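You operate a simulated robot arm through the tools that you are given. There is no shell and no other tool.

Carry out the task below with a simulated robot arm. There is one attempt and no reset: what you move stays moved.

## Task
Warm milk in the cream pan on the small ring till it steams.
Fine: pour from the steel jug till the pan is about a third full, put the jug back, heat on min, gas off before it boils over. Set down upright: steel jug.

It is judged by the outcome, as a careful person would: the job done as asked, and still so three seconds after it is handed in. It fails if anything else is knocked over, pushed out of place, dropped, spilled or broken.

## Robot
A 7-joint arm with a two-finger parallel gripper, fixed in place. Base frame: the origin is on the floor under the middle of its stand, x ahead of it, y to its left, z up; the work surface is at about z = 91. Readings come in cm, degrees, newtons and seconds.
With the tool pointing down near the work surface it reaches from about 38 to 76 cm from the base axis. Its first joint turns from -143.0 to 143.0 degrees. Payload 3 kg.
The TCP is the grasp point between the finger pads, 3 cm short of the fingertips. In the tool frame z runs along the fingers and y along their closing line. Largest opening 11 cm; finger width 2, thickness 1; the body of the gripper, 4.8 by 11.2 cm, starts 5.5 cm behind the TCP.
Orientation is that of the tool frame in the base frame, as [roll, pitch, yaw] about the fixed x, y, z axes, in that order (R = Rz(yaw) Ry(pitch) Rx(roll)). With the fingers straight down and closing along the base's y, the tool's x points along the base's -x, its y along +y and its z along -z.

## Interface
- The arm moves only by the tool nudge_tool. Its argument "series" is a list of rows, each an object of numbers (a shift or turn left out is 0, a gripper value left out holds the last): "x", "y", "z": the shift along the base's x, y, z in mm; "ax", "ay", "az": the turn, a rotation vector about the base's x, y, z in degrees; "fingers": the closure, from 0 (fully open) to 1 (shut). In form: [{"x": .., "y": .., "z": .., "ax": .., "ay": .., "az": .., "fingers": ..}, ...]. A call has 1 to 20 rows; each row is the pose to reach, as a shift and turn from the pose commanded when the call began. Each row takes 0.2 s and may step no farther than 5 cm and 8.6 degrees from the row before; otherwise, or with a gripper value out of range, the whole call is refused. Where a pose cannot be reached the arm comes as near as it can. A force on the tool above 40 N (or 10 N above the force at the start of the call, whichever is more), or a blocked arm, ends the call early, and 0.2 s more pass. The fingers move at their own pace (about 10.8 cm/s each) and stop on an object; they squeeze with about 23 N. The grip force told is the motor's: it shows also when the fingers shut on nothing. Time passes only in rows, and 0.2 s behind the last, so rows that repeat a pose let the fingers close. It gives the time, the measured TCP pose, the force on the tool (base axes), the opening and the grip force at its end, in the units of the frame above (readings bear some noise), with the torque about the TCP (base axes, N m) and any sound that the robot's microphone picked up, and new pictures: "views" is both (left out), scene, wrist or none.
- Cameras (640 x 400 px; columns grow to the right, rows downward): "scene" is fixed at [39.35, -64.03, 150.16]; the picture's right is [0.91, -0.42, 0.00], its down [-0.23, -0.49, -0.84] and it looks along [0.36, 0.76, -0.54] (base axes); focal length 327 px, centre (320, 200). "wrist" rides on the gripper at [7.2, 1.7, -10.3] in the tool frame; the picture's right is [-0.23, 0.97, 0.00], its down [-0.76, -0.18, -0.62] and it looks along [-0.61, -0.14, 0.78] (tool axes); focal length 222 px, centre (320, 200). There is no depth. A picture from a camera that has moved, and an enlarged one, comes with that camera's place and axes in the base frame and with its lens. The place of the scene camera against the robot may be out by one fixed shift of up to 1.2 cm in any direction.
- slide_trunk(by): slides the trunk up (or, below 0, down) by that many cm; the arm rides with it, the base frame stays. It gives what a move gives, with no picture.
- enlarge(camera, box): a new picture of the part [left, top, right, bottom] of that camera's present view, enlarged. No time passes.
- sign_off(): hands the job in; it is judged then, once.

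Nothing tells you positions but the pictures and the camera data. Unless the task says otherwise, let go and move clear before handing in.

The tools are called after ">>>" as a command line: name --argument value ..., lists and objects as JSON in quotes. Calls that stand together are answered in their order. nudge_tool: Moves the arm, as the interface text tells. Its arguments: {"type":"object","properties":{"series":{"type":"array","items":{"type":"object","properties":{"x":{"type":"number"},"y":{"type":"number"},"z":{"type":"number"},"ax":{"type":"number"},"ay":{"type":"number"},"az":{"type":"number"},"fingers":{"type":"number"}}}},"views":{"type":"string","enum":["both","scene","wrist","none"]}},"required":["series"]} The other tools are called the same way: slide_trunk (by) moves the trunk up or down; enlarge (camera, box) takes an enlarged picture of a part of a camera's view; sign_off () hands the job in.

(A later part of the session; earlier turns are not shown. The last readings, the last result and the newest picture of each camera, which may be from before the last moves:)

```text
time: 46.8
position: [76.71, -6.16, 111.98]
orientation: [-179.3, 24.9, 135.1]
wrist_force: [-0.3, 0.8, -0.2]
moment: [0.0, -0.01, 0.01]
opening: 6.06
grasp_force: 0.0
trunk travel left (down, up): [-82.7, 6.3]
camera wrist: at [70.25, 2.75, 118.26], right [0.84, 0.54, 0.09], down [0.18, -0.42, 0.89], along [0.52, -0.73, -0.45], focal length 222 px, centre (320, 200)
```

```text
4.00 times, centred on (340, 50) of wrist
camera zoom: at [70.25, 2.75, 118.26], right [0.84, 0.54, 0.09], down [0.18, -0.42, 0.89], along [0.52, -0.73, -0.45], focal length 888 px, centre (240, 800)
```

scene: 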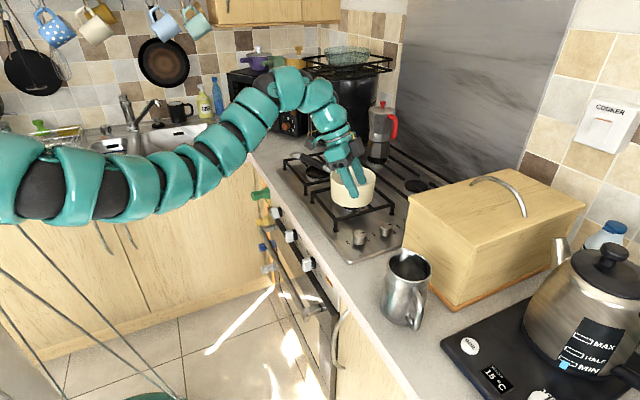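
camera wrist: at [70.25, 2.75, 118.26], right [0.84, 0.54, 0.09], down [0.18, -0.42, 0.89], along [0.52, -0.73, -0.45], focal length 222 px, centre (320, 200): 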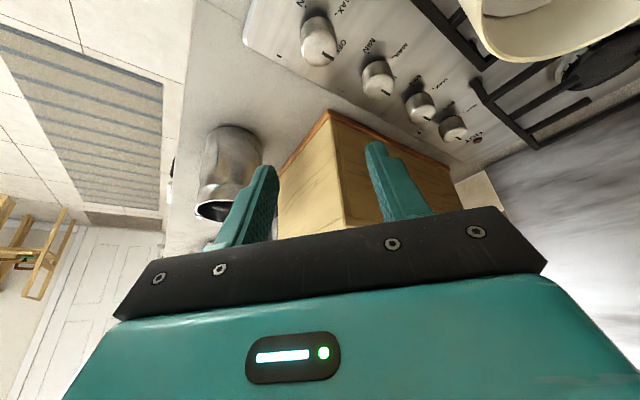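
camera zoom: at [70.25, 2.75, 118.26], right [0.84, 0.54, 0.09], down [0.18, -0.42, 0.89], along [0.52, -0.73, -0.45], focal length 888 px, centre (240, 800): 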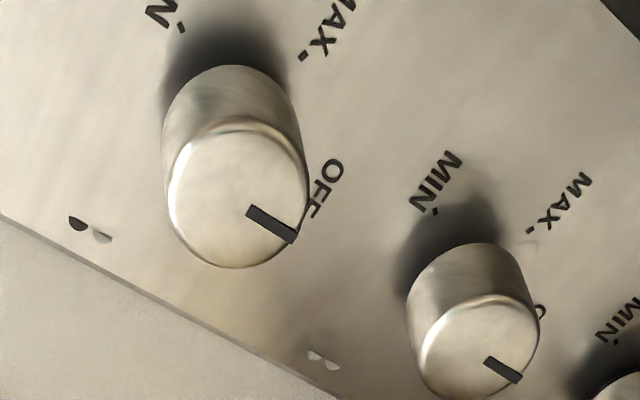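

The wrist view confirms knob 1 at (79.0, -7.05), index at OFF, with MAX and MIN following counter-clockwise. I come down over it to just above the knob.

>>> nudge_tool --series '[{"x": 8, "y": -1, "z": -30}, {"x": 14, "y": -2, "z": -65}, {"x": 16, "y": -2, "z": -95}, {"x": 16, "y": -2, "z": -115}, {"x": 16, "y": -2, "z": -128}]'

>>> enlarge --camera "wrist" --box '[160, 0, 480, 230]'

>>> enlarge --camera "scene" --box '[310, 180, 430, 270]'

```text
time: 48.0
position: [78.54, -6.49, 99.28]
orientation: [-179.5, 25.0, 134.9]
wrist_force: [-0.3, -0.2, 0.0]
moment: [0.02, 0.0, 0.04]
opening: 6.05
grasp_force: 0.2
trunk travel left (down, up): [-82.7, 6.3]
camera wrist: at [71.83, 2.48, 105.62], right [0.84, 0.54, 0.09], down [0.18, -0.42, 0.89], along [0.52, -0.73, -0.45], focal length 222 px, centre (320, 200)
```

scene: 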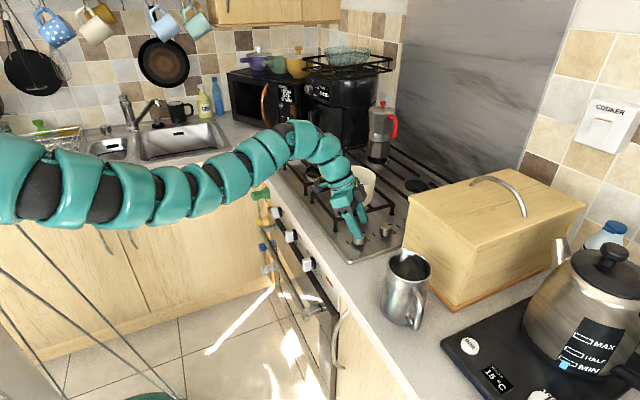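
wrist: 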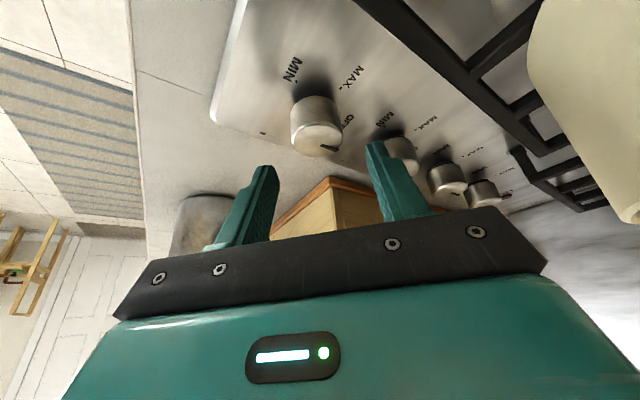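

```text
1.74 times, centred on (320, 115) of wrist
camera zoom: at [71.83, 2.48, 105.62], right [0.84, 0.54, 0.09], down [0.18, -0.42, 0.89], along [0.52, -0.73, -0.45], focal length 386 px, centre (320, 348)
```

zoom: 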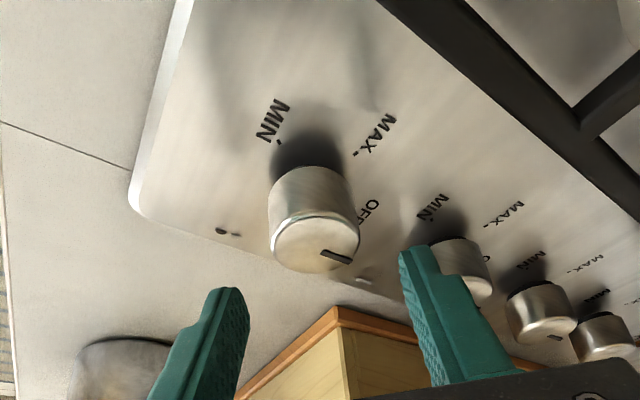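

```text
4.44 times, centred on (370, 225) of scene
camera zoom: at [39.35, -64.03, 150.16], right [0.91, -0.42, 0.0], down [-0.23, -0.49, -0.84], along [0.36, 0.76, -0.54], focal length 1454 px, centre (98, 89)
```

zoom: 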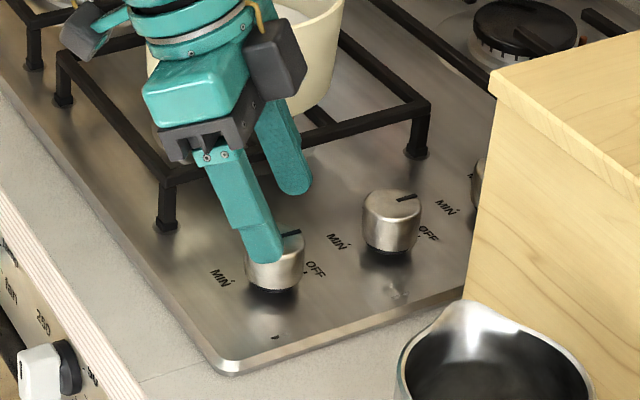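

The knob sits centred between the fingers. I lower the last 3 cm around it and close gently.

>>> nudge_tool --series '[{"x": -1, "y": 1, "z": -10}, {"x": -2, "y": 1.5, "z": -20}, {"x": -2, "y": 1.5, "z": -27}, {"x": -2, "y": 1.5, "z": -31}]' --views "none"

>>> nudge_tool --series '[{"fingers": 0.55}, {"fingers": 0.6}, {"fingers": 0.64}, {"fingers": 0.68}, {"fingers": 1}, {"fingers": 1}, {"fingers": 1}]'

>>> enlarge --camera "scene" --box '[310, 180, 430, 270]'

```text
time: 49.0
position: [78.18, -6.49, 96.08]
orientation: [-179.3, 25.1, 135.0]
wrist_force: [0.0, -0.2, -0.8]
moment: [0.01, -0.04, 0.02]
opening: 6.04
grasp_force: 0.0
trunk travel left (down, up): [-82.7, 6.3]
```

```text
time: 50.6
position: [78.38, -6.23, 96.1]
orientation: [-179.5, 25.0, 135.1]
wrist_force: [10.6, 9.5, 0.1]
moment: [0.73, -0.67, 0.14]
opening: 3.47
grasp_force: 45.2
trunk travel left (down, up): [-82.7, 6.3]
camera wrist: at [71.64, 2.72, 102.5], right [0.84, 0.54, 0.09], down [0.18, -0.42, 0.89], along [0.52, -0.73, -0.45], focal length 222 px, centre (320, 200)
```

scene: 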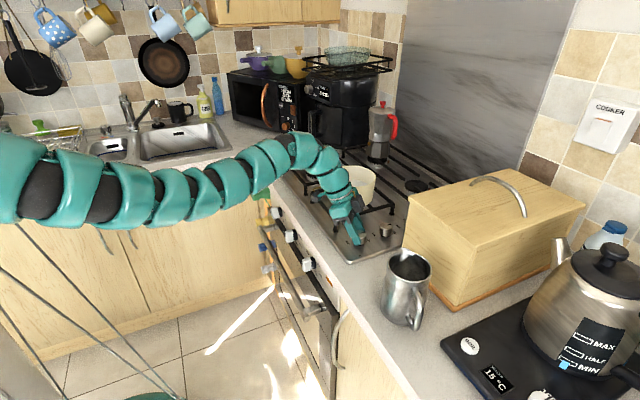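
wrist: 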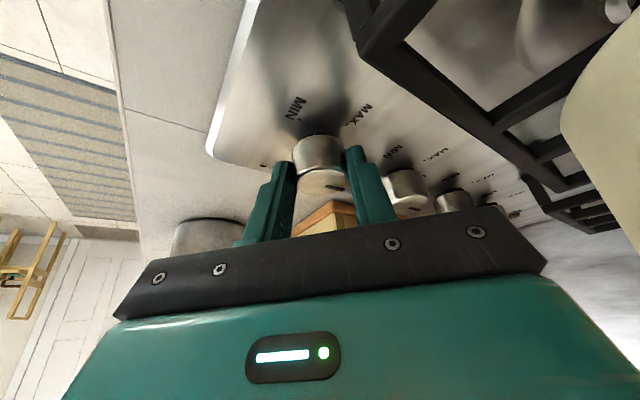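

```text
4.44 times, centred on (370, 225) of scene
camera zoom: at [39.35, -64.03, 150.16], right [0.91, -0.42, 0.0], down [-0.23, -0.49, -0.84], along [0.36, 0.76, -0.54], focal length 1454 px, centre (98, 89)
```

zoom: 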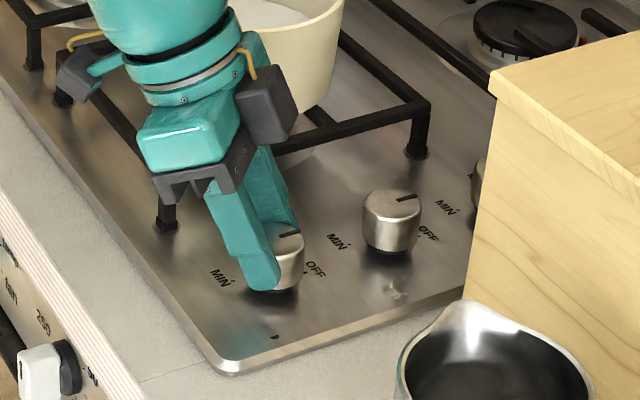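

The knob is gripped, with a sideways load of about 14 N from a slight off-centre. I shift the hand a little to relieve it before turning.

>>> nudge_tool --series '[{"x": 0.5, "y": 0.5}, {"x": 1, "y": 1}, {"x": 1, "y": 1}]' --views "none"

```text
time: 51.4
position: [78.33, -6.21, 96.15]
orientation: [-179.4, 25.1, 135.1]
wrist_force: [6.4, 6.1, 0.7]
moment: [0.47, -0.54, 0.06]
opening: 3.51
grasp_force: 45.4
trunk travel left (down, up): [-82.7, 6.3]
```

>>> nudge_tool --series '[{"x": 0.8, "y": 0.8}, {"x": 1.6, "y": 1.6}, {"x": 1.6, "y": 1.6}]' --views "none"

```text
time: 52.2
position: [78.27, -6.28, 96.18]
orientation: [-179.4, 25.0, 134.9]
wrist_force: [-5.2, -1.0, -0.1]
moment: [0.45, -0.02, -0.08]
opening: 3.48
grasp_force: 45.1
trunk travel left (down, up): [-82.7, 6.3]
```

The side load is gone. I turn the knob counter-clockwise with the hand swinging around the knob's axis; first 24° to see that it follows.

>>> nudge_tool --series '[{"az": 8, "x": -0.9, "y": -1.0}, {"az": 16, "x": -1.6, "y": -2.1}, {"az": 24, "x": -2.15, "y": -3.3}]'

>>> enlarge --camera "scene" --box '[310, 180, 430, 270]'

>>> enlarge --camera "wrist" --box '[220, 80, 420, 220]'

```text
time: 53.0
position: [78.07, -6.62, 96.25]
orientation: [-179.5, 25.1, 159.0]
wrist_force: [-6.5, -7.9, -1.9]
moment: [0.29, -0.13, -1.05]
opening: 3.47
grasp_force: 44.9
trunk travel left (down, up): [-82.7, 6.3]
camera wrist: at [68.43, -1.05, 102.53], right [0.54, 0.83, 0.09], down [0.33, -0.31, 0.89], along [0.77, -0.45, -0.45], focal length 222 px, centre (320, 200)
```

scene: 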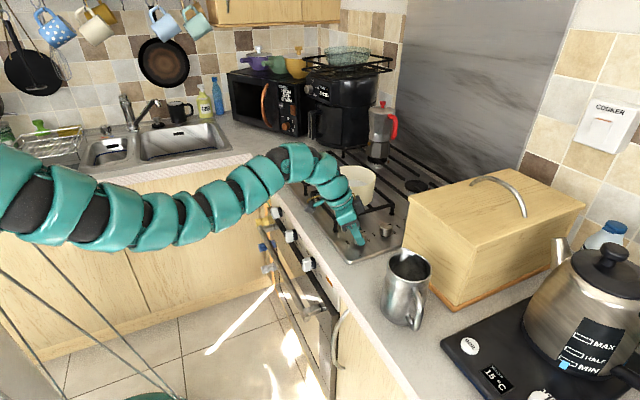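
wrist: 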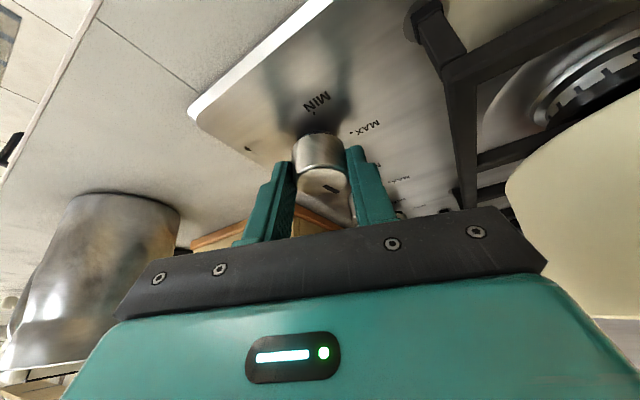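

```text
4.44 times, centred on (370, 225) of scene
camera zoom: at [39.35, -64.03, 150.16], right [0.91, -0.42, 0.0], down [-0.23, -0.49, -0.84], along [0.36, 0.76, -0.54], focal length 1454 px, centre (98, 89)
```

zoom: 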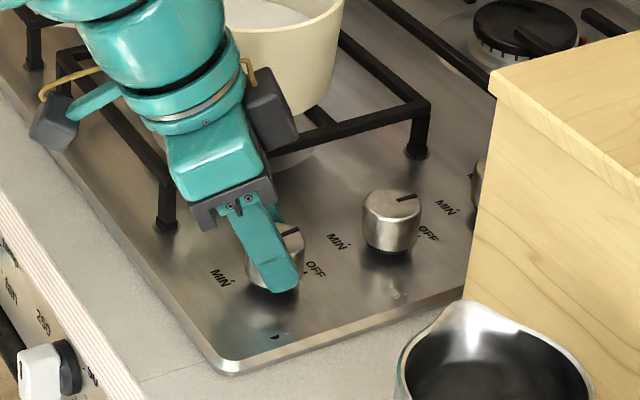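

```text
2.86 times, centred on (320, 150) of wrist
camera zoom: at [68.43, -1.05, 102.53], right [0.54, 0.83, 0.09], down [0.33, -0.31, 0.89], along [0.77, -0.45, -0.45], focal length 635 px, centre (320, 343)
```

zoom: 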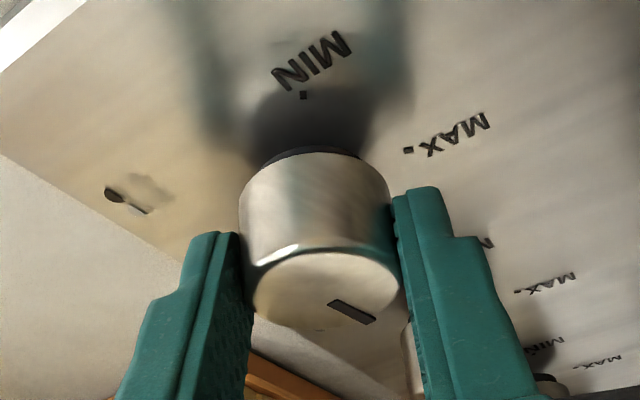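

The knob did not follow: the index still points to OFF and the fingers slipped against a firm torque of about 1 N m, so this knob wants pressing in before it turns. I let go, swing back, and regrip a bit higher to leave room for the press.

>>> nudge_tool --series '[{"fingers": 0.5}, {"fingers": 0.5}, {"fingers": 0.5, "z": 7}, {"az": -8, "x": 0.5, "y": 1.2, "z": 7}, {"az": -16, "x": 1.2, "y": 2.3, "z": 7}, {"az": -24, "x": 2.1, "y": 3.3, "z": 7}, {"az": -24, "x": 2.1, "y": 3.3, "z": 7}]'

>>> enlarge --camera "wrist" --box '[220, 80, 420, 220]'

>>> enlarge --camera "scene" --box '[340, 215, 400, 255]'

```text
time: 54.6
position: [78.48, -6.12, 96.82]
orientation: [-179.4, 25.1, 135.0]
wrist_force: [0.0, 0.1, -0.4]
moment: [0.0, -0.01, 0.03]
opening: 5.47
grasp_force: 0.0
trunk travel left (down, up): [-82.7, 6.3]
camera wrist: at [71.8, 2.88, 103.16], right [0.84, 0.54, 0.09], down [0.18, -0.42, 0.89], along [0.52, -0.73, -0.45], focal length 222 px, centre (320, 200)
```

scene: 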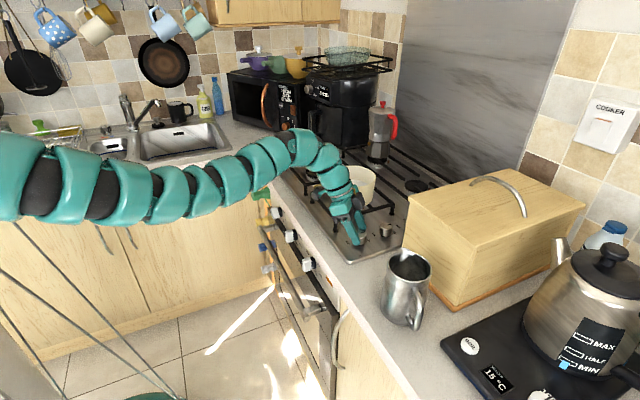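
wrist: 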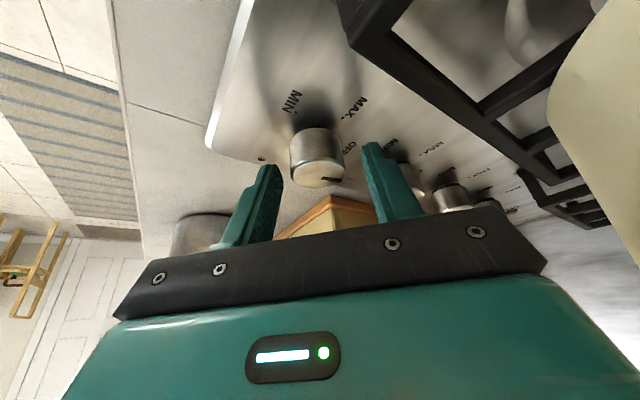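

```text
2.86 times, centred on (320, 150) of wrist
camera zoom: at [71.8, 2.88, 103.16], right [0.84, 0.54, 0.09], down [0.18, -0.42, 0.89], along [0.52, -0.73, -0.45], focal length 635 px, centre (320, 343)
```

zoom: 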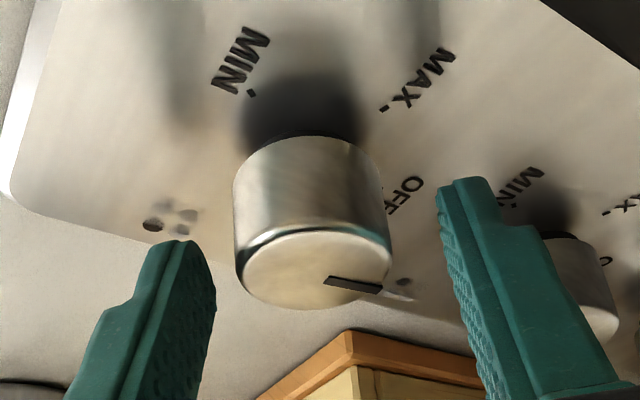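

```text
10.00 times, centred on (370, 235) of scene
camera zoom: at [39.35, -64.03, 150.16], right [0.91, -0.42, 0.0], down [-0.23, -0.49, -0.84], along [0.36, 0.76, -0.54], focal length 3271 px, centre (-180, -150)
```

zoom: 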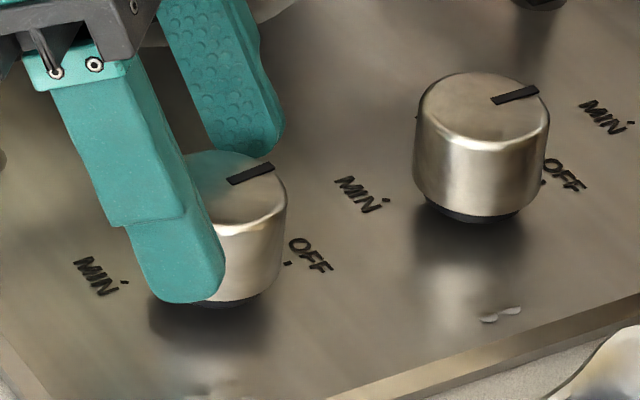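

The index is still at OFF, and the knob's own icon clearly shows the front-right ring. I grip again and press down in small steps, reading the force.

>>> nudge_tool --series '[{"fingers": 0.6}, {"fingers": 0.65}, {"fingers": 0.7}, {"fingers": 1}, {"fingers": 1}, {"fingers": 1}]' --views "none"

>>> nudge_tool --series '[{"z": -1}, {"z": -2}, {"z": -2}]' --views "none"

```text
time: 56.0
position: [78.38, -6.37, 96.88]
orientation: [-179.4, 25.2, 135.0]
wrist_force: [-10.7, -8.2, -2.3]
moment: [-0.17, 0.03, -0.28]
opening: 3.47
grasp_force: 44.9
trunk travel left (down, up): [-82.7, 6.3]
```

```text
time: 56.8
position: [78.17, -6.28, 96.81]
orientation: [-179.5, 25.0, 135.0]
wrist_force: [-9.1, -9.9, 2.0]
moment: [0.01, 0.03, -0.27]
opening: 3.48
grasp_force: 44.9
trunk travel left (down, up): [-82.7, 6.3]
```

>>> nudge_tool --series '[{"x": -1, "y": -1, "z": -2}, {"x": -2, "y": -2, "z": -4}, {"x": -2, "y": -2, "z": -6}, {"x": -2, "y": -2, "z": -6}]' --views "none"

```text
time: 57.8
position: [78.17, -6.26, 96.52]
orientation: [-179.9, 25.4, 134.8]
wrist_force: [7.5, -3.0, 25.8]
moment: [0.17, -0.24, -0.03]
opening: 3.43
grasp_force: 44.7
trunk travel left (down, up): [-82.7, 6.3]
```

I'm pressing with about 26 N and the knob has gone in by 3–4 mm. Now I turn counter-clockwise while pressed.

>>> nudge_tool --series '[{"az": 8, "x": -1.0, "y": -1.2}, {"az": 16, "x": -1.8, "y": -2.4}, {"az": 24, "x": -2.5, "y": -3.8}]'

>>> enlarge --camera "wrist" --box '[220, 80, 420, 220]'

>>> enlarge --camera "scene" --box '[340, 215, 400, 255]'

```text
time: 58.6
position: [77.82, -6.63, 96.27]
orientation: [-179.7, 25.3, 159.2]
wrist_force: [21.8, 1.9, 31.7]
moment: [0.24, -0.82, 0.11]
opening: 3.48
grasp_force: 44.6
trunk travel left (down, up): [-82.7, 6.3]
camera wrist: at [68.2, -1.05, 102.56], right [0.54, 0.84, 0.09], down [0.33, -0.31, 0.89], along [0.77, -0.45, -0.45], focal length 222 px, centre (320, 200)
```

scene: 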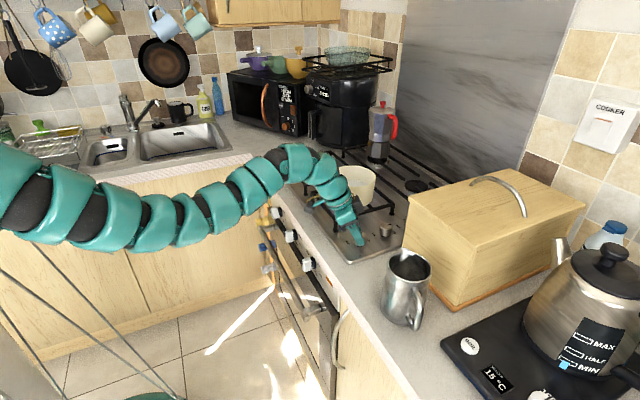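
wrist: 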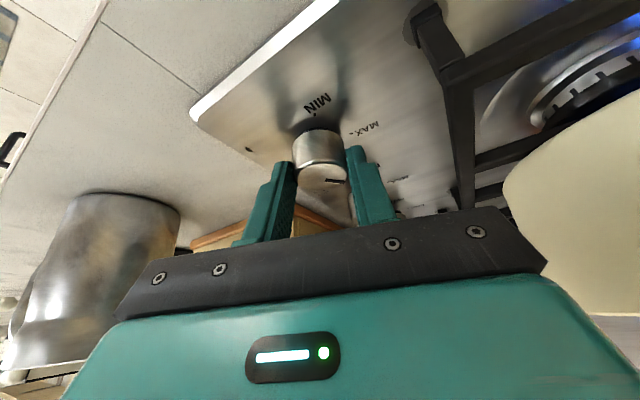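

```text
2.86 times, centred on (320, 150) of wrist
camera zoom: at [68.2, -1.05, 102.56], right [0.54, 0.84, 0.09], down [0.33, -0.31, 0.89], along [0.77, -0.45, -0.45], focal length 635 px, centre (320, 343)
```

zoom: 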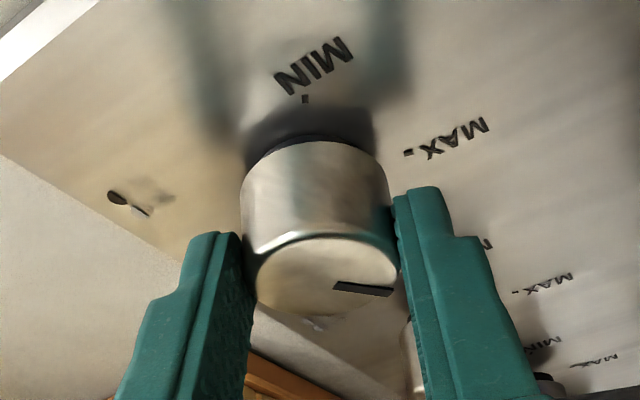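

```text
10.00 times, centred on (370, 235) of scene
camera zoom: at [39.35, -64.03, 150.16], right [0.91, -0.42, 0.0], down [-0.23, -0.49, -0.84], along [0.36, 0.76, -0.54], focal length 3271 px, centre (-180, -150)
```

zoom: 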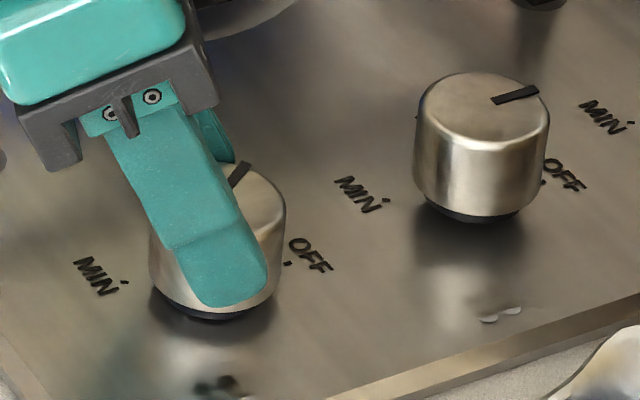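

The knob turned with the press, and a blue flame has lit under the pan. I ease the press and carry on turning counter-clockwise towards MIN.

>>> nudge_tool --series '[{"x": 2, "z": 3}, {"x": 3.5, "z": 4, "y": 0}, {"az": 8, "x": 3, "y": -1.5, "z": 4}, {"az": 16, "x": 2.8, "y": -3.0, "z": 4}, {"az": 24, "x": 2.8, "y": -4.5, "z": 4}, {"az": 32, "x": 3.0, "y": -6.0, "z": 4}]' --views "wrist"

```text
time: 60.0
position: [77.93, -7.15, 96.35]
orientation: [-179.5, 25.0, -168.8]
wrist_force: [-17.6, 5.1, 4.3]
moment: [0.34, 1.46, 0.1]
opening: 3.47
grasp_force: 45.0
trunk travel left (down, up): [-82.7, 6.3]
camera wrist: at [66.73, -7.56, 102.7], right [0.02, 1.0, 0.09], down [0.45, -0.09, 0.89], along [0.89, 0.03, -0.45], focal length 222 px, centre (320, 200)
```

wrist: 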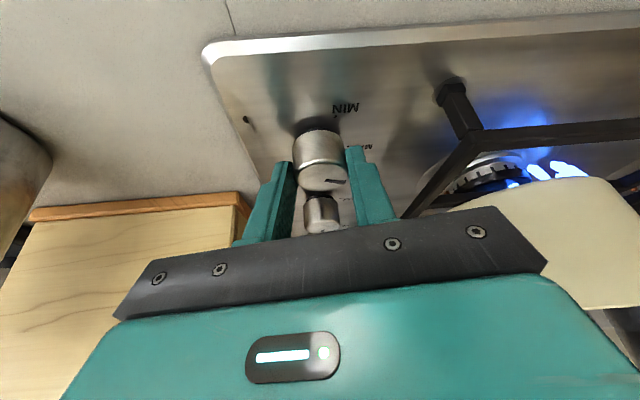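

>>> nudge_tool --series '[{"az": 8, "x": -2.2, "y": -1.0}, {"az": 16, "x": -2.0, "y": -2.2}, {"az": 24, "x": -1.2, "y": -3.4}, {"az": 32, "x": -0.3, "y": -4.5}]' --views "wrist"

>>> enlarge --camera "wrist" --box '[220, 80, 420, 220]'

```text
time: 61.0
position: [78.27, -7.7, 96.56]
orientation: [-179.4, 25.1, -136.8]
wrist_force: [-8.0, 5.1, 1.9]
moment: [0.2, 0.81, 0.1]
opening: 3.46
grasp_force: 44.9
trunk travel left (down, up): [-82.7, 6.3]
camera wrist: at [68.84, -13.9, 102.81], right [-0.51, 0.85, 0.09], down [0.43, 0.17, 0.89], along [0.74, 0.49, -0.45], focal length 222 px, centre (320, 200)
```

wrist: 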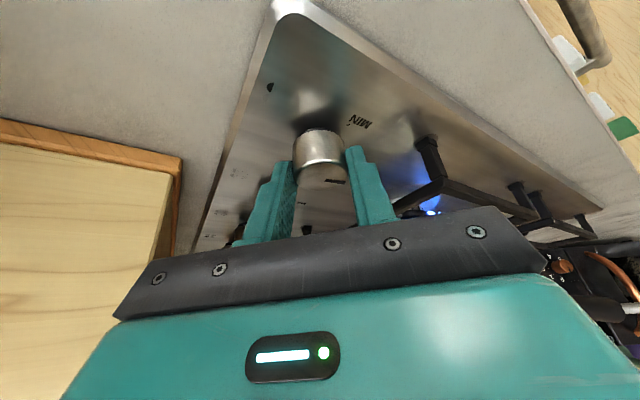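

```text
2.86 times, centred on (320, 150) of wrist
camera zoom: at [68.84, -13.9, 102.81], right [-0.51, 0.85, 0.09], down [0.43, 0.17, 0.89], along [0.74, 0.49, -0.45], focal length 635 px, centre (320, 343)
```

zoom: 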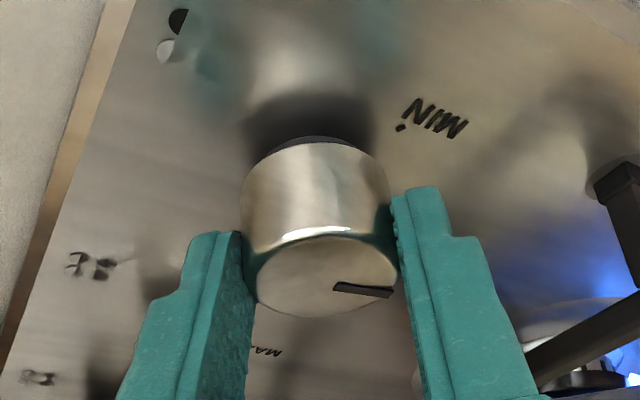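

The knob is now at about 88° (MAX). I let go, swing the hand back around the knob, and regrip to make the second half-turn from MAX to MIN.

>>> nudge_tool --series '[{"fingers": 0.5}, {"fingers": 0.5}, {"az": -8, "x": -3.3, "y": 2.5}, {"az": -16, "x": -4.1, "y": 3.8}, {"az": -24, "x": -4.7, "y": 5.2}, {"az": -32, "x": -5.1, "y": 6.7}, {"az": -40, "x": -5.3, "y": 8.2}, {"az": -48, "x": -5.3, "y": 9.8}, {"az": -56, "x": -5.0, "y": 11.3}, {"az": -64, "x": -4.6, "y": 12.7}, {"az": -72, "x": -3.9, "y": 14.1}, {"az": -80, "x": -3.1, "y": 15.4}, {"az": -88, "x": -2.1, "y": 16.6}, {"az": -88, "x": -2.1, "y": 16.6, "fingers": 0.62}, {"az": -88, "x": -2.1, "y": 16.6, "fingers": 0.68}, {"az": -88, "x": -2.1, "y": 16.6, "fingers": 1}, {"az": -88, "x": -2.1, "y": 16.6, "fingers": 1}]' --views "both"

```text
time: 64.6
position: [78.13, -5.98, 96.48]
orientation: [-179.4, 25.1, 135.2]
wrist_force: [-2.3, 0.6, -2.3]
moment: [0.19, -0.2, 0.01]
opening: 3.47
grasp_force: 45.5
trunk travel left (down, up): [-82.7, 6.3]
camera wrist: at [71.45, 2.97, 102.67], right [0.84, 0.54, 0.09], down [0.18, -0.42, 0.89], along [0.52, -0.73, -0.45], focal length 222 px, centre (320, 200)
```

scene: 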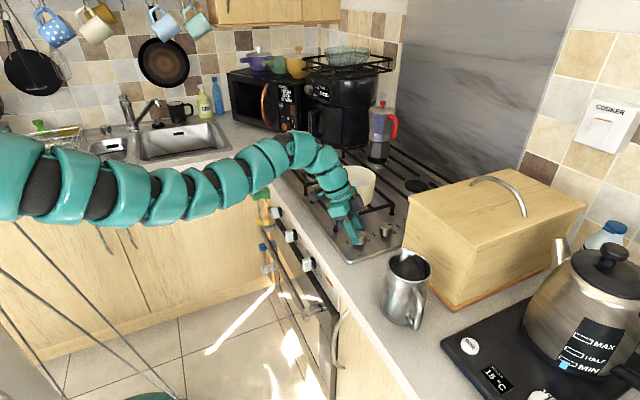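
wrist: 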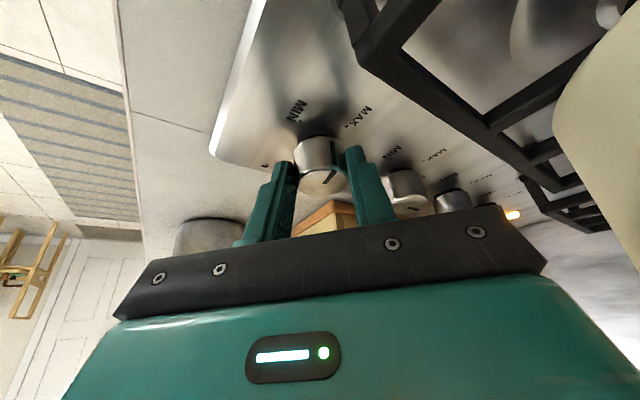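

The grip is well centred, and the index points to MAX. I turn on counter-clockwise from MAX towards MIN.

>>> nudge_tool --series '[{"az": 8, "x": -1.0, "y": -1.2}, {"az": 16, "x": -1.8, "y": -2.4}, {"az": 24, "x": -2.5, "y": -3.8}, {"az": 32, "x": -2.9, "y": -5.3}, {"az": 40, "x": -3.2, "y": -6.8}, {"az": 48, "x": -3.2, "y": -8.4}]' --views "wrist"

```text
time: 66.0
position: [77.58, -6.99, 96.51]
orientation: [-179.4, 24.9, -176.9]
wrist_force: [-9.3, -3.1, -7.3]
moment: [0.38, 0.41, -0.01]
opening: 3.48
grasp_force: 45.1
trunk travel left (down, up): [-82.7, 6.3]
camera wrist: at [66.51, -5.84, 102.73], right [0.16, 0.98, 0.09], down [0.43, -0.15, 0.89], along [0.89, -0.1, -0.45], focal length 222 px, centre (320, 200)
```

wrist: 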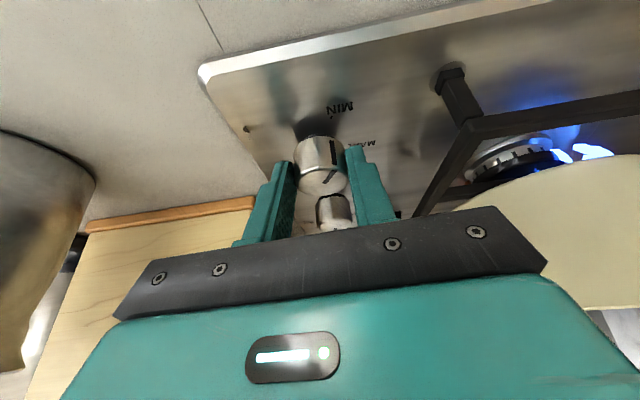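

>>> nudge_tool --series '[{"az": 8, "x": -0.8, "y": -1.7}, {"az": 16, "x": -1.0, "y": -3.3}, {"az": 24, "x": -0.8, "y": -4.9}, {"az": 32, "x": 0, "y": -6.2}, {"az": 40, "x": 0.9, "y": -7.4}, {"az": 44, "x": 1.5, "y": -8.0}]' --views "both"

>>> enlarge --camera "wrist" --box '[220, 80, 420, 220]'

>>> enlarge --camera "scene" --box '[310, 160, 430, 260]'

```text
time: 67.4
position: [78.0, -7.97, 96.59]
orientation: [-179.3, 25.2, -133.0]
wrist_force: [4.5, -11.8, -0.4]
moment: [0.01, 0.32, -0.76]
opening: 3.51
grasp_force: 45.2
trunk travel left (down, up): [-82.7, 6.3]
camera wrist: at [69.17, -14.71, 102.8], right [-0.57, 0.82, 0.09], down [0.41, 0.19, 0.89], along [0.71, 0.54, -0.45], focal length 222 px, centre (320, 200)
```

scene: 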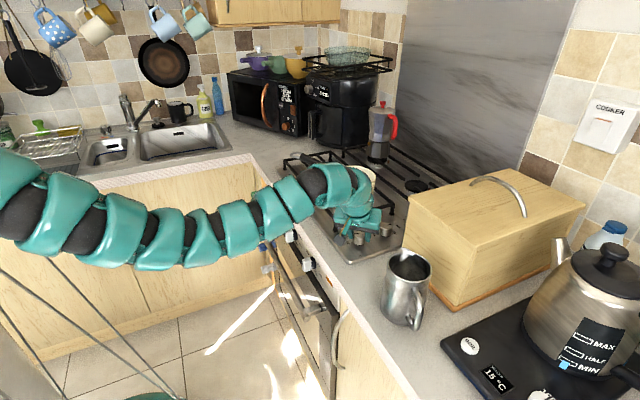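
wrist: 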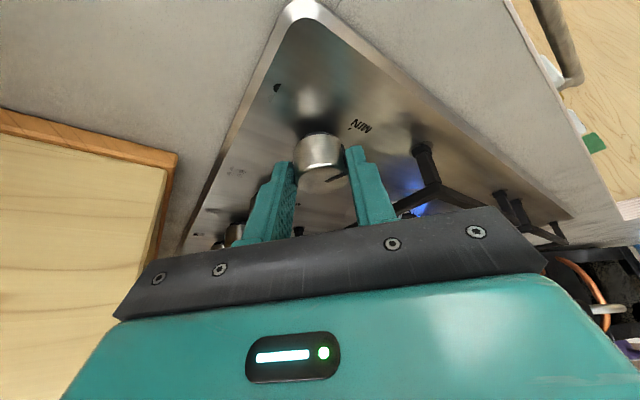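

```text
2.86 times, centred on (320, 150) of wrist
camera zoom: at [69.17, -14.71, 102.8], right [-0.57, 0.82, 0.09], down [0.41, 0.19, 0.89], along [0.71, 0.54, -0.45], focal length 635 px, centre (320, 343)
```

zoom: 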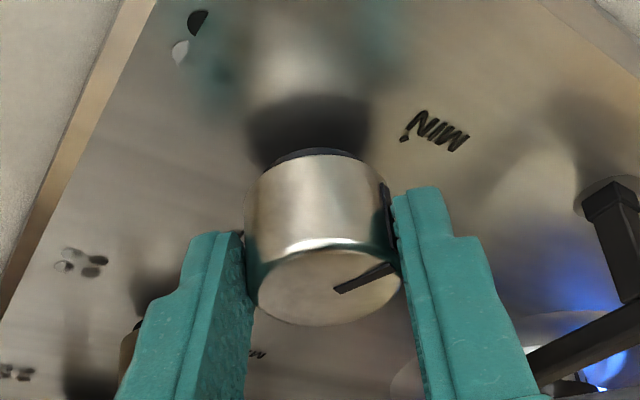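

```text
4.00 times, centred on (370, 210) of scene
camera zoom: at [39.35, -64.03, 150.16], right [0.91, -0.42, 0.0], down [-0.23, -0.49, -0.84], along [0.36, 0.76, -0.54], focal length 1308 px, centre (120, 160)
```

zoom: 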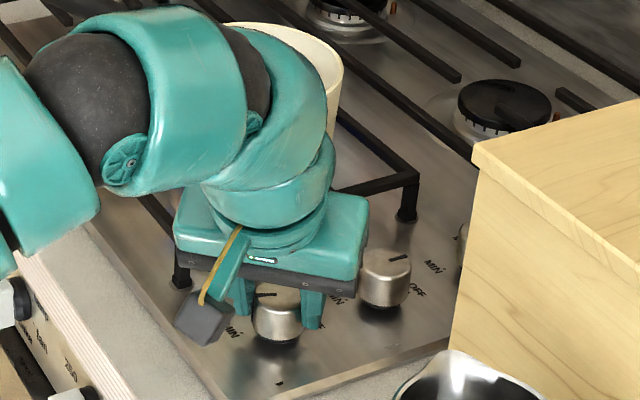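

The index stands at the MIN mark (its end stop at about 160°) and the flame is lit. I let go, lift off the knob and move left out of the scene camera's line so I can watch the milk.

>>> nudge_tool --series '[{"fingers": 0.5}, {"fingers": 0.5}, {"fingers": 0.5, "z": 20}, {"z": 50}, {"z": 85, "x": -15, "az": -8}, {"z": 115, "x": -40, "y": 10, "az": -16}, {"z": 130, "x": -70, "y": 30, "az": -24}, {"z": 135, "x": -95, "y": 55, "az": -32}, {"z": 135, "x": -115, "y": 80, "az": -40}, {"z": 135, "x": -120, "y": 100, "az": -47}]' --views "both"

>>> enlarge --camera "scene" --box '[310, 140, 430, 260]'

>>> enlarge --camera "scene" --box '[345, 220, 395, 255]'

```text
time: 69.6
position: [65.77, 2.22, 109.79]
orientation: [-179.4, 25.1, 180.0]
wrist_force: [1.2, 0.3, 0.8]
moment: [0.03, 0.02, 0.0]
opening: 5.52
grasp_force: 0.1
trunk travel left (down, up): [-82.7, 6.3]
camera wrist: at [54.71, 4.05, 116.06], right [0.21, 0.97, 0.09], down [0.42, -0.17, 0.89], along [0.88, -0.15, -0.45], focal length 222 px, centre (320, 200)
```

scene: 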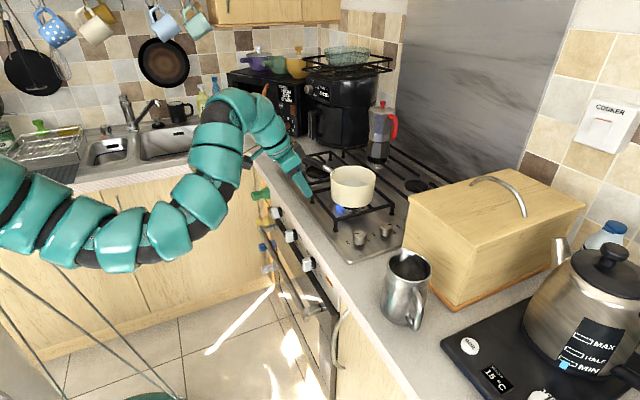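
wrist: 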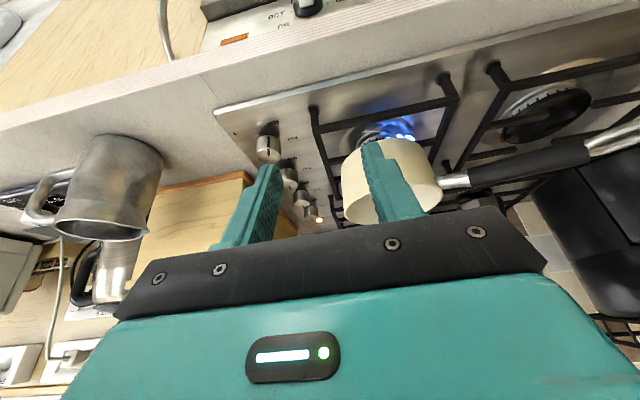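

```text
3.33 times, centred on (370, 200) of scene
camera zoom: at [39.35, -64.03, 150.16], right [0.91, -0.42, 0.0], down [-0.23, -0.49, -0.84], along [0.36, 0.76, -0.54], focal length 1090 px, centre (153, 200)
```

zoom: 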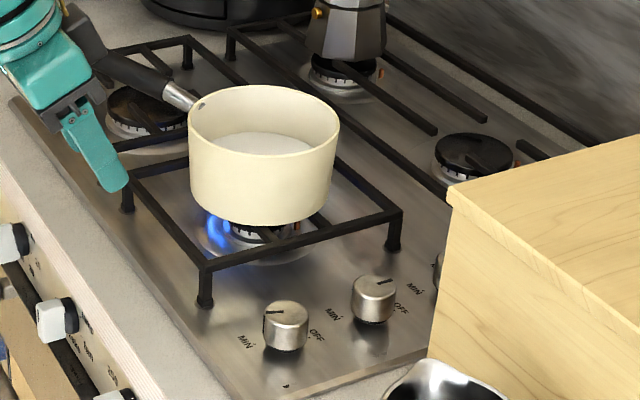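

```text
11.43 times, centred on (370, 238) of scene
camera zoom: at [39.35, -64.03, 150.16], right [0.91, -0.42, 0.0], down [-0.23, -0.49, -0.84], along [0.36, 0.76, -0.54], focal length 3738 px, centre (-251, -229)
```

zoom: 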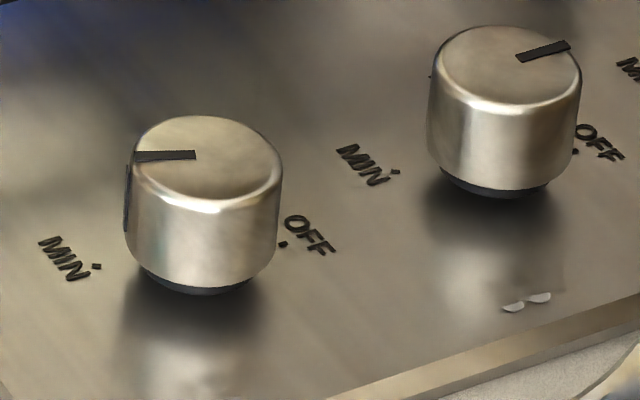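

The knob's index is at MIN with a small blue flame under the pan, and no steam yet. I wait and watch the milk.

>>> nudge_tool --series '[{"x": 0}, {"x": 0}, {"x": 0}, {"x": 0}, {"x": 0}, {"x": 0}, {"x": 0}, {"x": 0}, {"x": 0}, {"x": 0}, {"x": 0}, {"x": 0}, {"x": 0}, {"x": 0}, {"x": 0}]' --views "scene"

>>> enlarge --camera "scene" --box '[310, 120, 400, 230]'

```text
time: 72.8
position: [65.84, 2.28, 109.91]
orientation: [-179.4, 25.1, -180.0]
wrist_force: [0.5, -0.4, 0.2]
moment: [-0.01, 0.01, 0.0]
opening: 5.49
grasp_force: 0.1
trunk travel left (down, up): [-82.7, 6.3]
```

scene: 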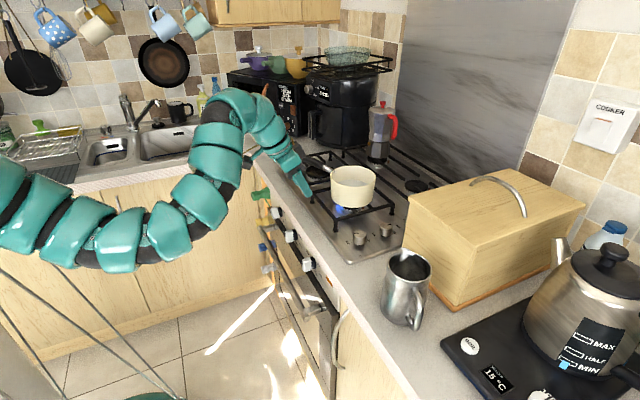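

```text
3.64 times, centred on (355, 175) of scene
camera zoom: at [39.35, -64.03, 150.16], right [0.91, -0.42, 0.0], down [-0.23, -0.49, -0.84], along [0.36, 0.76, -0.54], focal length 1189 px, centre (193, 291)
```

zoom: 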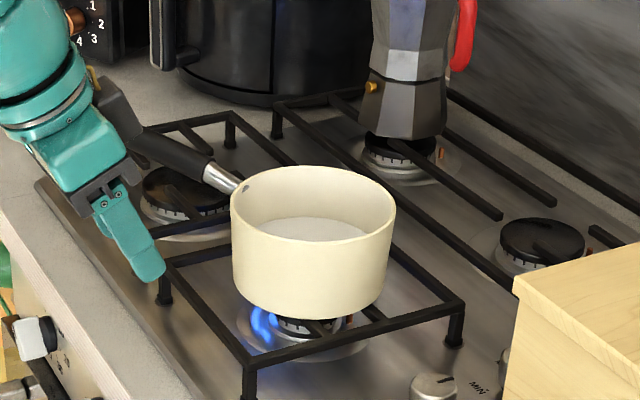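

>>> nudge_tool --series '[{"x": 0}, {"x": 0}, {"x": 0}, {"x": 0}, {"x": 0}, {"x": 0}, {"x": 0}, {"x": 0}, {"x": 0}, {"x": 0}, {"x": 0}, {"x": 0}, {"x": 0}, {"x": 0}, {"x": 0}, {"x": 0}, {"x": 0}, {"x": 0}, {"x": 0}, {"x": 0}]' --views "scene"

>>> enlarge --camera "scene" --box '[310, 120, 400, 230]'

```text
time: 77.0
position: [65.76, 2.19, 109.78]
orientation: [-179.5, 25.1, 180.0]
wrist_force: [-0.2, -0.6, -0.3]
moment: [0.01, -0.01, -0.02]
opening: 5.52
grasp_force: 0.1
trunk travel left (down, up): [-82.7, 6.3]
```

scene: 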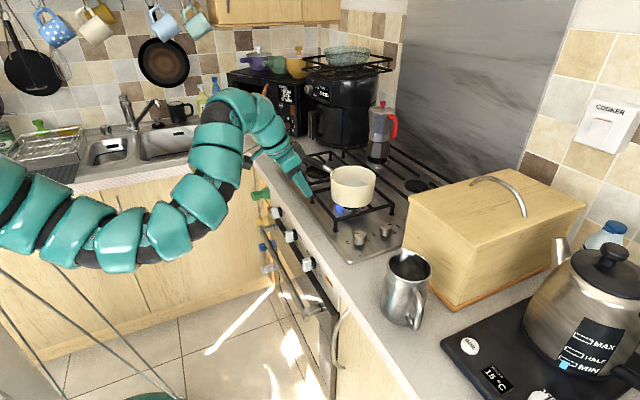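

```text
3.64 times, centred on (355, 175) of scene
camera zoom: at [39.35, -64.03, 150.16], right [0.91, -0.42, 0.0], down [-0.23, -0.49, -0.84], along [0.36, 0.76, -0.54], focal length 1189 px, centre (193, 291)
```

zoom: 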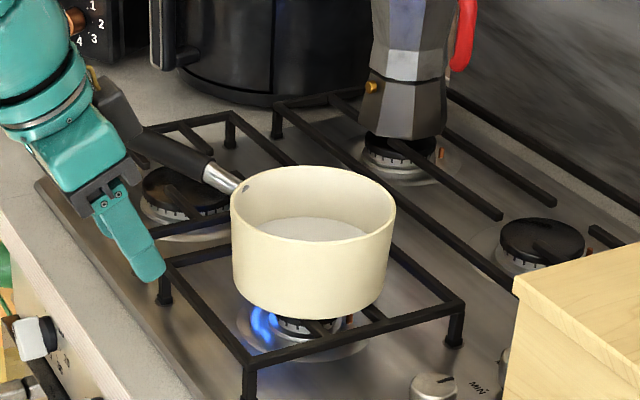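

>>> nudge_tool --series '[{"x": 0}, {"x": 0}, {"x": 0}, {"x": 0}, {"x": 0}, {"x": 0}, {"x": 0}, {"x": 0}, {"x": 0}, {"x": 0}, {"x": 0}, {"x": 0}, {"x": 0}, {"x": 0}, {"x": 0}, {"x": 0}, {"x": 0}, {"x": 0}, {"x": 0}, {"x": 0}]' --views "both"

>>> enlarge --camera "scene" --box '[310, 120, 400, 230]'

```text
time: 81.2
position: [65.79, 2.36, 109.75]
orientation: [-179.4, 25.2, -180.0]
wrist_force: [0.7, -0.4, 0.0]
moment: [-0.02, 0.02, 0.02]
opening: 5.49
grasp_force: 0.1
trunk travel left (down, up): [-82.7, 6.3]
camera wrist: at [54.71, 4.04, 116.07], right [0.21, 0.97, 0.09], down [0.42, -0.17, 0.89], along [0.88, -0.15, -0.45], focal length 222 px, centre (320, 200)
```

scene: 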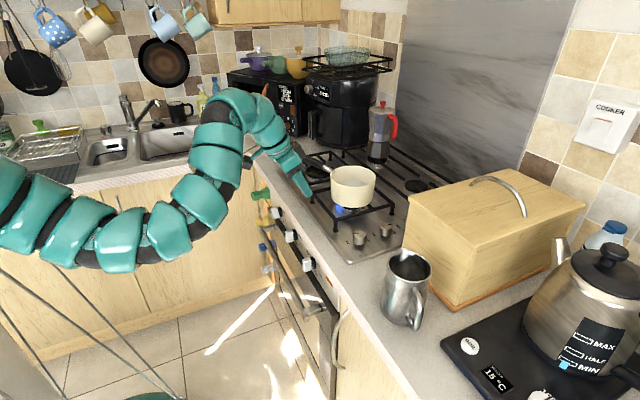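
wrist: 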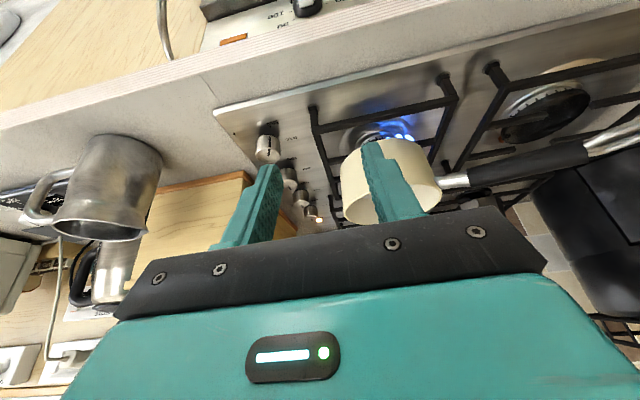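

```text
3.64 times, centred on (355, 175) of scene
camera zoom: at [39.35, -64.03, 150.16], right [0.91, -0.42, 0.0], down [-0.23, -0.49, -0.84], along [0.36, 0.76, -0.54], focal length 1189 px, centre (193, 291)
```

zoom: 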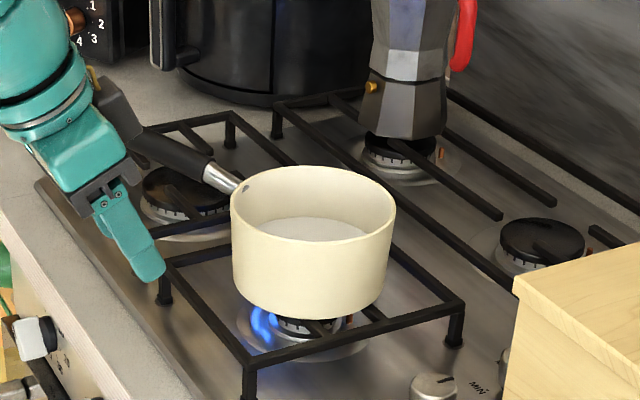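

No steam yet after about 12 s on min. I keep waiting and watching.

>>> nudge_tool --series '[{"x": 0}, {"x": 0}, {"x": 0}, {"x": 0}, {"x": 0}, {"x": 0}, {"x": 0}, {"x": 0}, {"x": 0}, {"x": 0}, {"x": 0}, {"x": 0}, {"x": 0}, {"x": 0}, {"x": 0}, {"x": 0}, {"x": 0}, {"x": 0}, {"x": 0}, {"x": 0}]' --views "none"

>>> enlarge --camera "scene" --box '[310, 120, 400, 230]'

>>> nudge_tool --series '[{"x": 0}, {"x": 0}, {"x": 0}, {"x": 0}, {"x": 0}, {"x": 0}, {"x": 0}, {"x": 0}, {"x": 0}, {"x": 0}, {"x": 0}, {"x": 0}, {"x": 0}, {"x": 0}, {"x": 0}, {"x": 0}, {"x": 0}, {"x": 0}, {"x": 0}, {"x": 0}]' --views "none"

>>> enlarge --camera "scene" --box '[310, 120, 400, 230]'

```text
time: 85.4
position: [65.7, 2.27, 109.79]
orientation: [-179.5, 25.1, -180.0]
wrist_force: [0.1, 0.0, -0.5]
moment: [-0.01, 0.0, -0.01]
opening: 5.5
grasp_force: 0.1
trunk travel left (down, up): [-82.7, 6.3]
```

```text
3.64 times, centred on (355, 175) of scene
camera zoom: at [39.35, -64.03, 150.16], right [0.91, -0.42, 0.0], down [-0.23, -0.49, -0.84], along [0.36, 0.76, -0.54], focal length 1189 px, centre (193, 291)
```

zoom: 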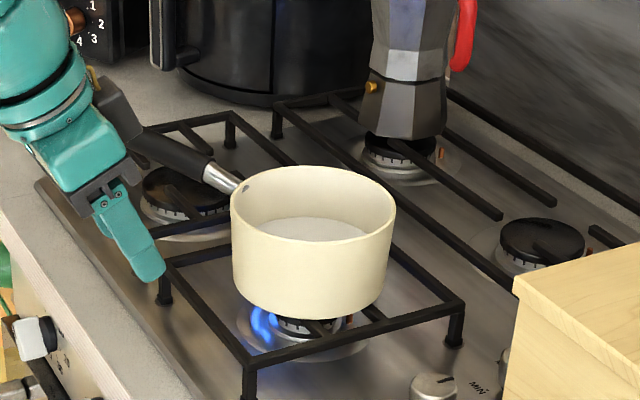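

```text
time: 89.6
position: [65.73, 2.3, 109.74]
orientation: [-179.6, 25.1, 180.0]
wrist_force: [0.1, 0.4, 0.2]
moment: [0.01, 0.04, -0.02]
opening: 5.48
grasp_force: 0.0
trunk travel left (down, up): [-82.7, 6.3]
```

```text
3.64 times, centred on (355, 175) of scene
camera zoom: at [39.35, -64.03, 150.16], right [0.91, -0.42, 0.0], down [-0.23, -0.49, -0.84], along [0.36, 0.76, -0.54], focal length 1189 px, centre (193, 291)
```

zoom: 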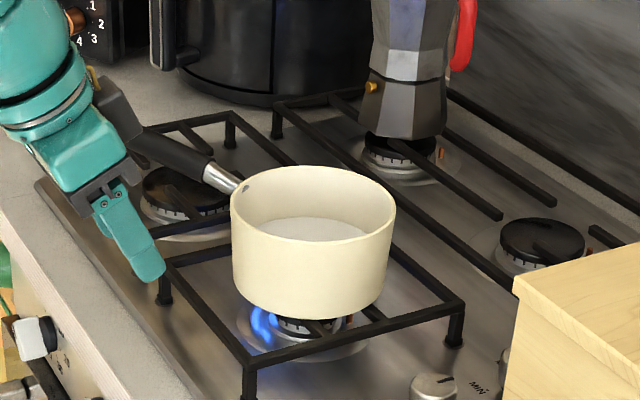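

>>> nudge_tool --series '[{"x": 0}, {"x": 0}, {"x": 0}, {"x": 0}, {"x": 0}, {"x": 0}, {"x": 0}, {"x": 0}, {"x": 0}, {"x": 0}, {"x": 0}, {"x": 0}, {"x": 0}, {"x": 0}, {"x": 0}, {"x": 0}, {"x": 0}, {"x": 0}, {"x": 0}, {"x": 0}]' --views "none"

>>> enlarge --camera "scene" --box '[310, 120, 400, 230]'

>>> nudge_tool --series '[{"x": 0}, {"x": 0}, {"x": 0}, {"x": 0}, {"x": 0}, {"x": 0}, {"x": 0}, {"x": 0}, {"x": 0}, {"x": 0}, {"x": 0}, {"x": 0}, {"x": 0}, {"x": 0}, {"x": 0}, {"x": 0}, {"x": 0}, {"x": 0}, {"x": 0}, {"x": 0}]' --views "none"

>>> enlarge --camera "scene" --box '[310, 120, 400, 230]'

```text
time: 93.8
position: [65.82, 2.29, 109.88]
orientation: [-179.4, 25.0, 180.0]
wrist_force: [-0.1, 1.1, -0.2]
moment: [-0.02, 0.0, 0.02]
opening: 5.5
grasp_force: 0.0
trunk travel left (down, up): [-82.7, 6.3]
```

```text
3.64 times, centred on (355, 175) of scene
camera zoom: at [39.35, -64.03, 150.16], right [0.91, -0.42, 0.0], down [-0.23, -0.49, -0.84], along [0.36, 0.76, -0.54], focal length 1189 px, centre (193, 291)
```

zoom: 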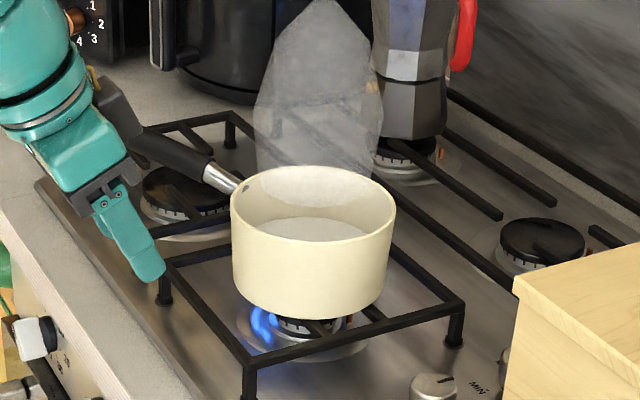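

```text
time: 98.0
position: [65.78, 2.33, 109.73]
orientation: [-179.5, 25.1, 180.0]
wrist_force: [-0.4, 0.1, -0.9]
moment: [0.02, -0.02, -0.03]
opening: 5.5
grasp_force: 0.0
trunk travel left (down, up): [-82.7, 6.3]
```

```text
3.64 times, centred on (355, 175) of scene
camera zoom: at [39.35, -64.03, 150.16], right [0.91, -0.42, 0.0], down [-0.23, -0.49, -0.84], along [0.36, 0.76, -0.54], focal length 1189 px, centre (193, 291)
```

zoom: 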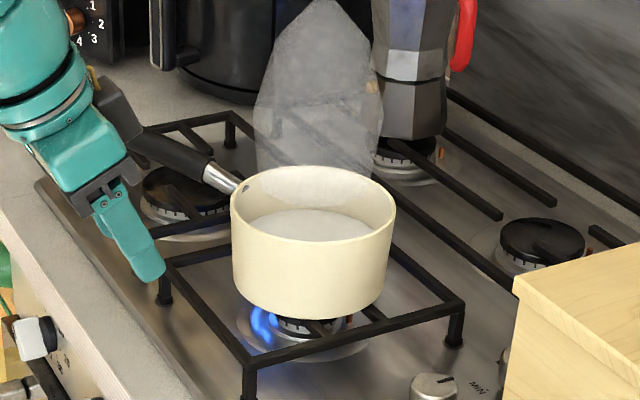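

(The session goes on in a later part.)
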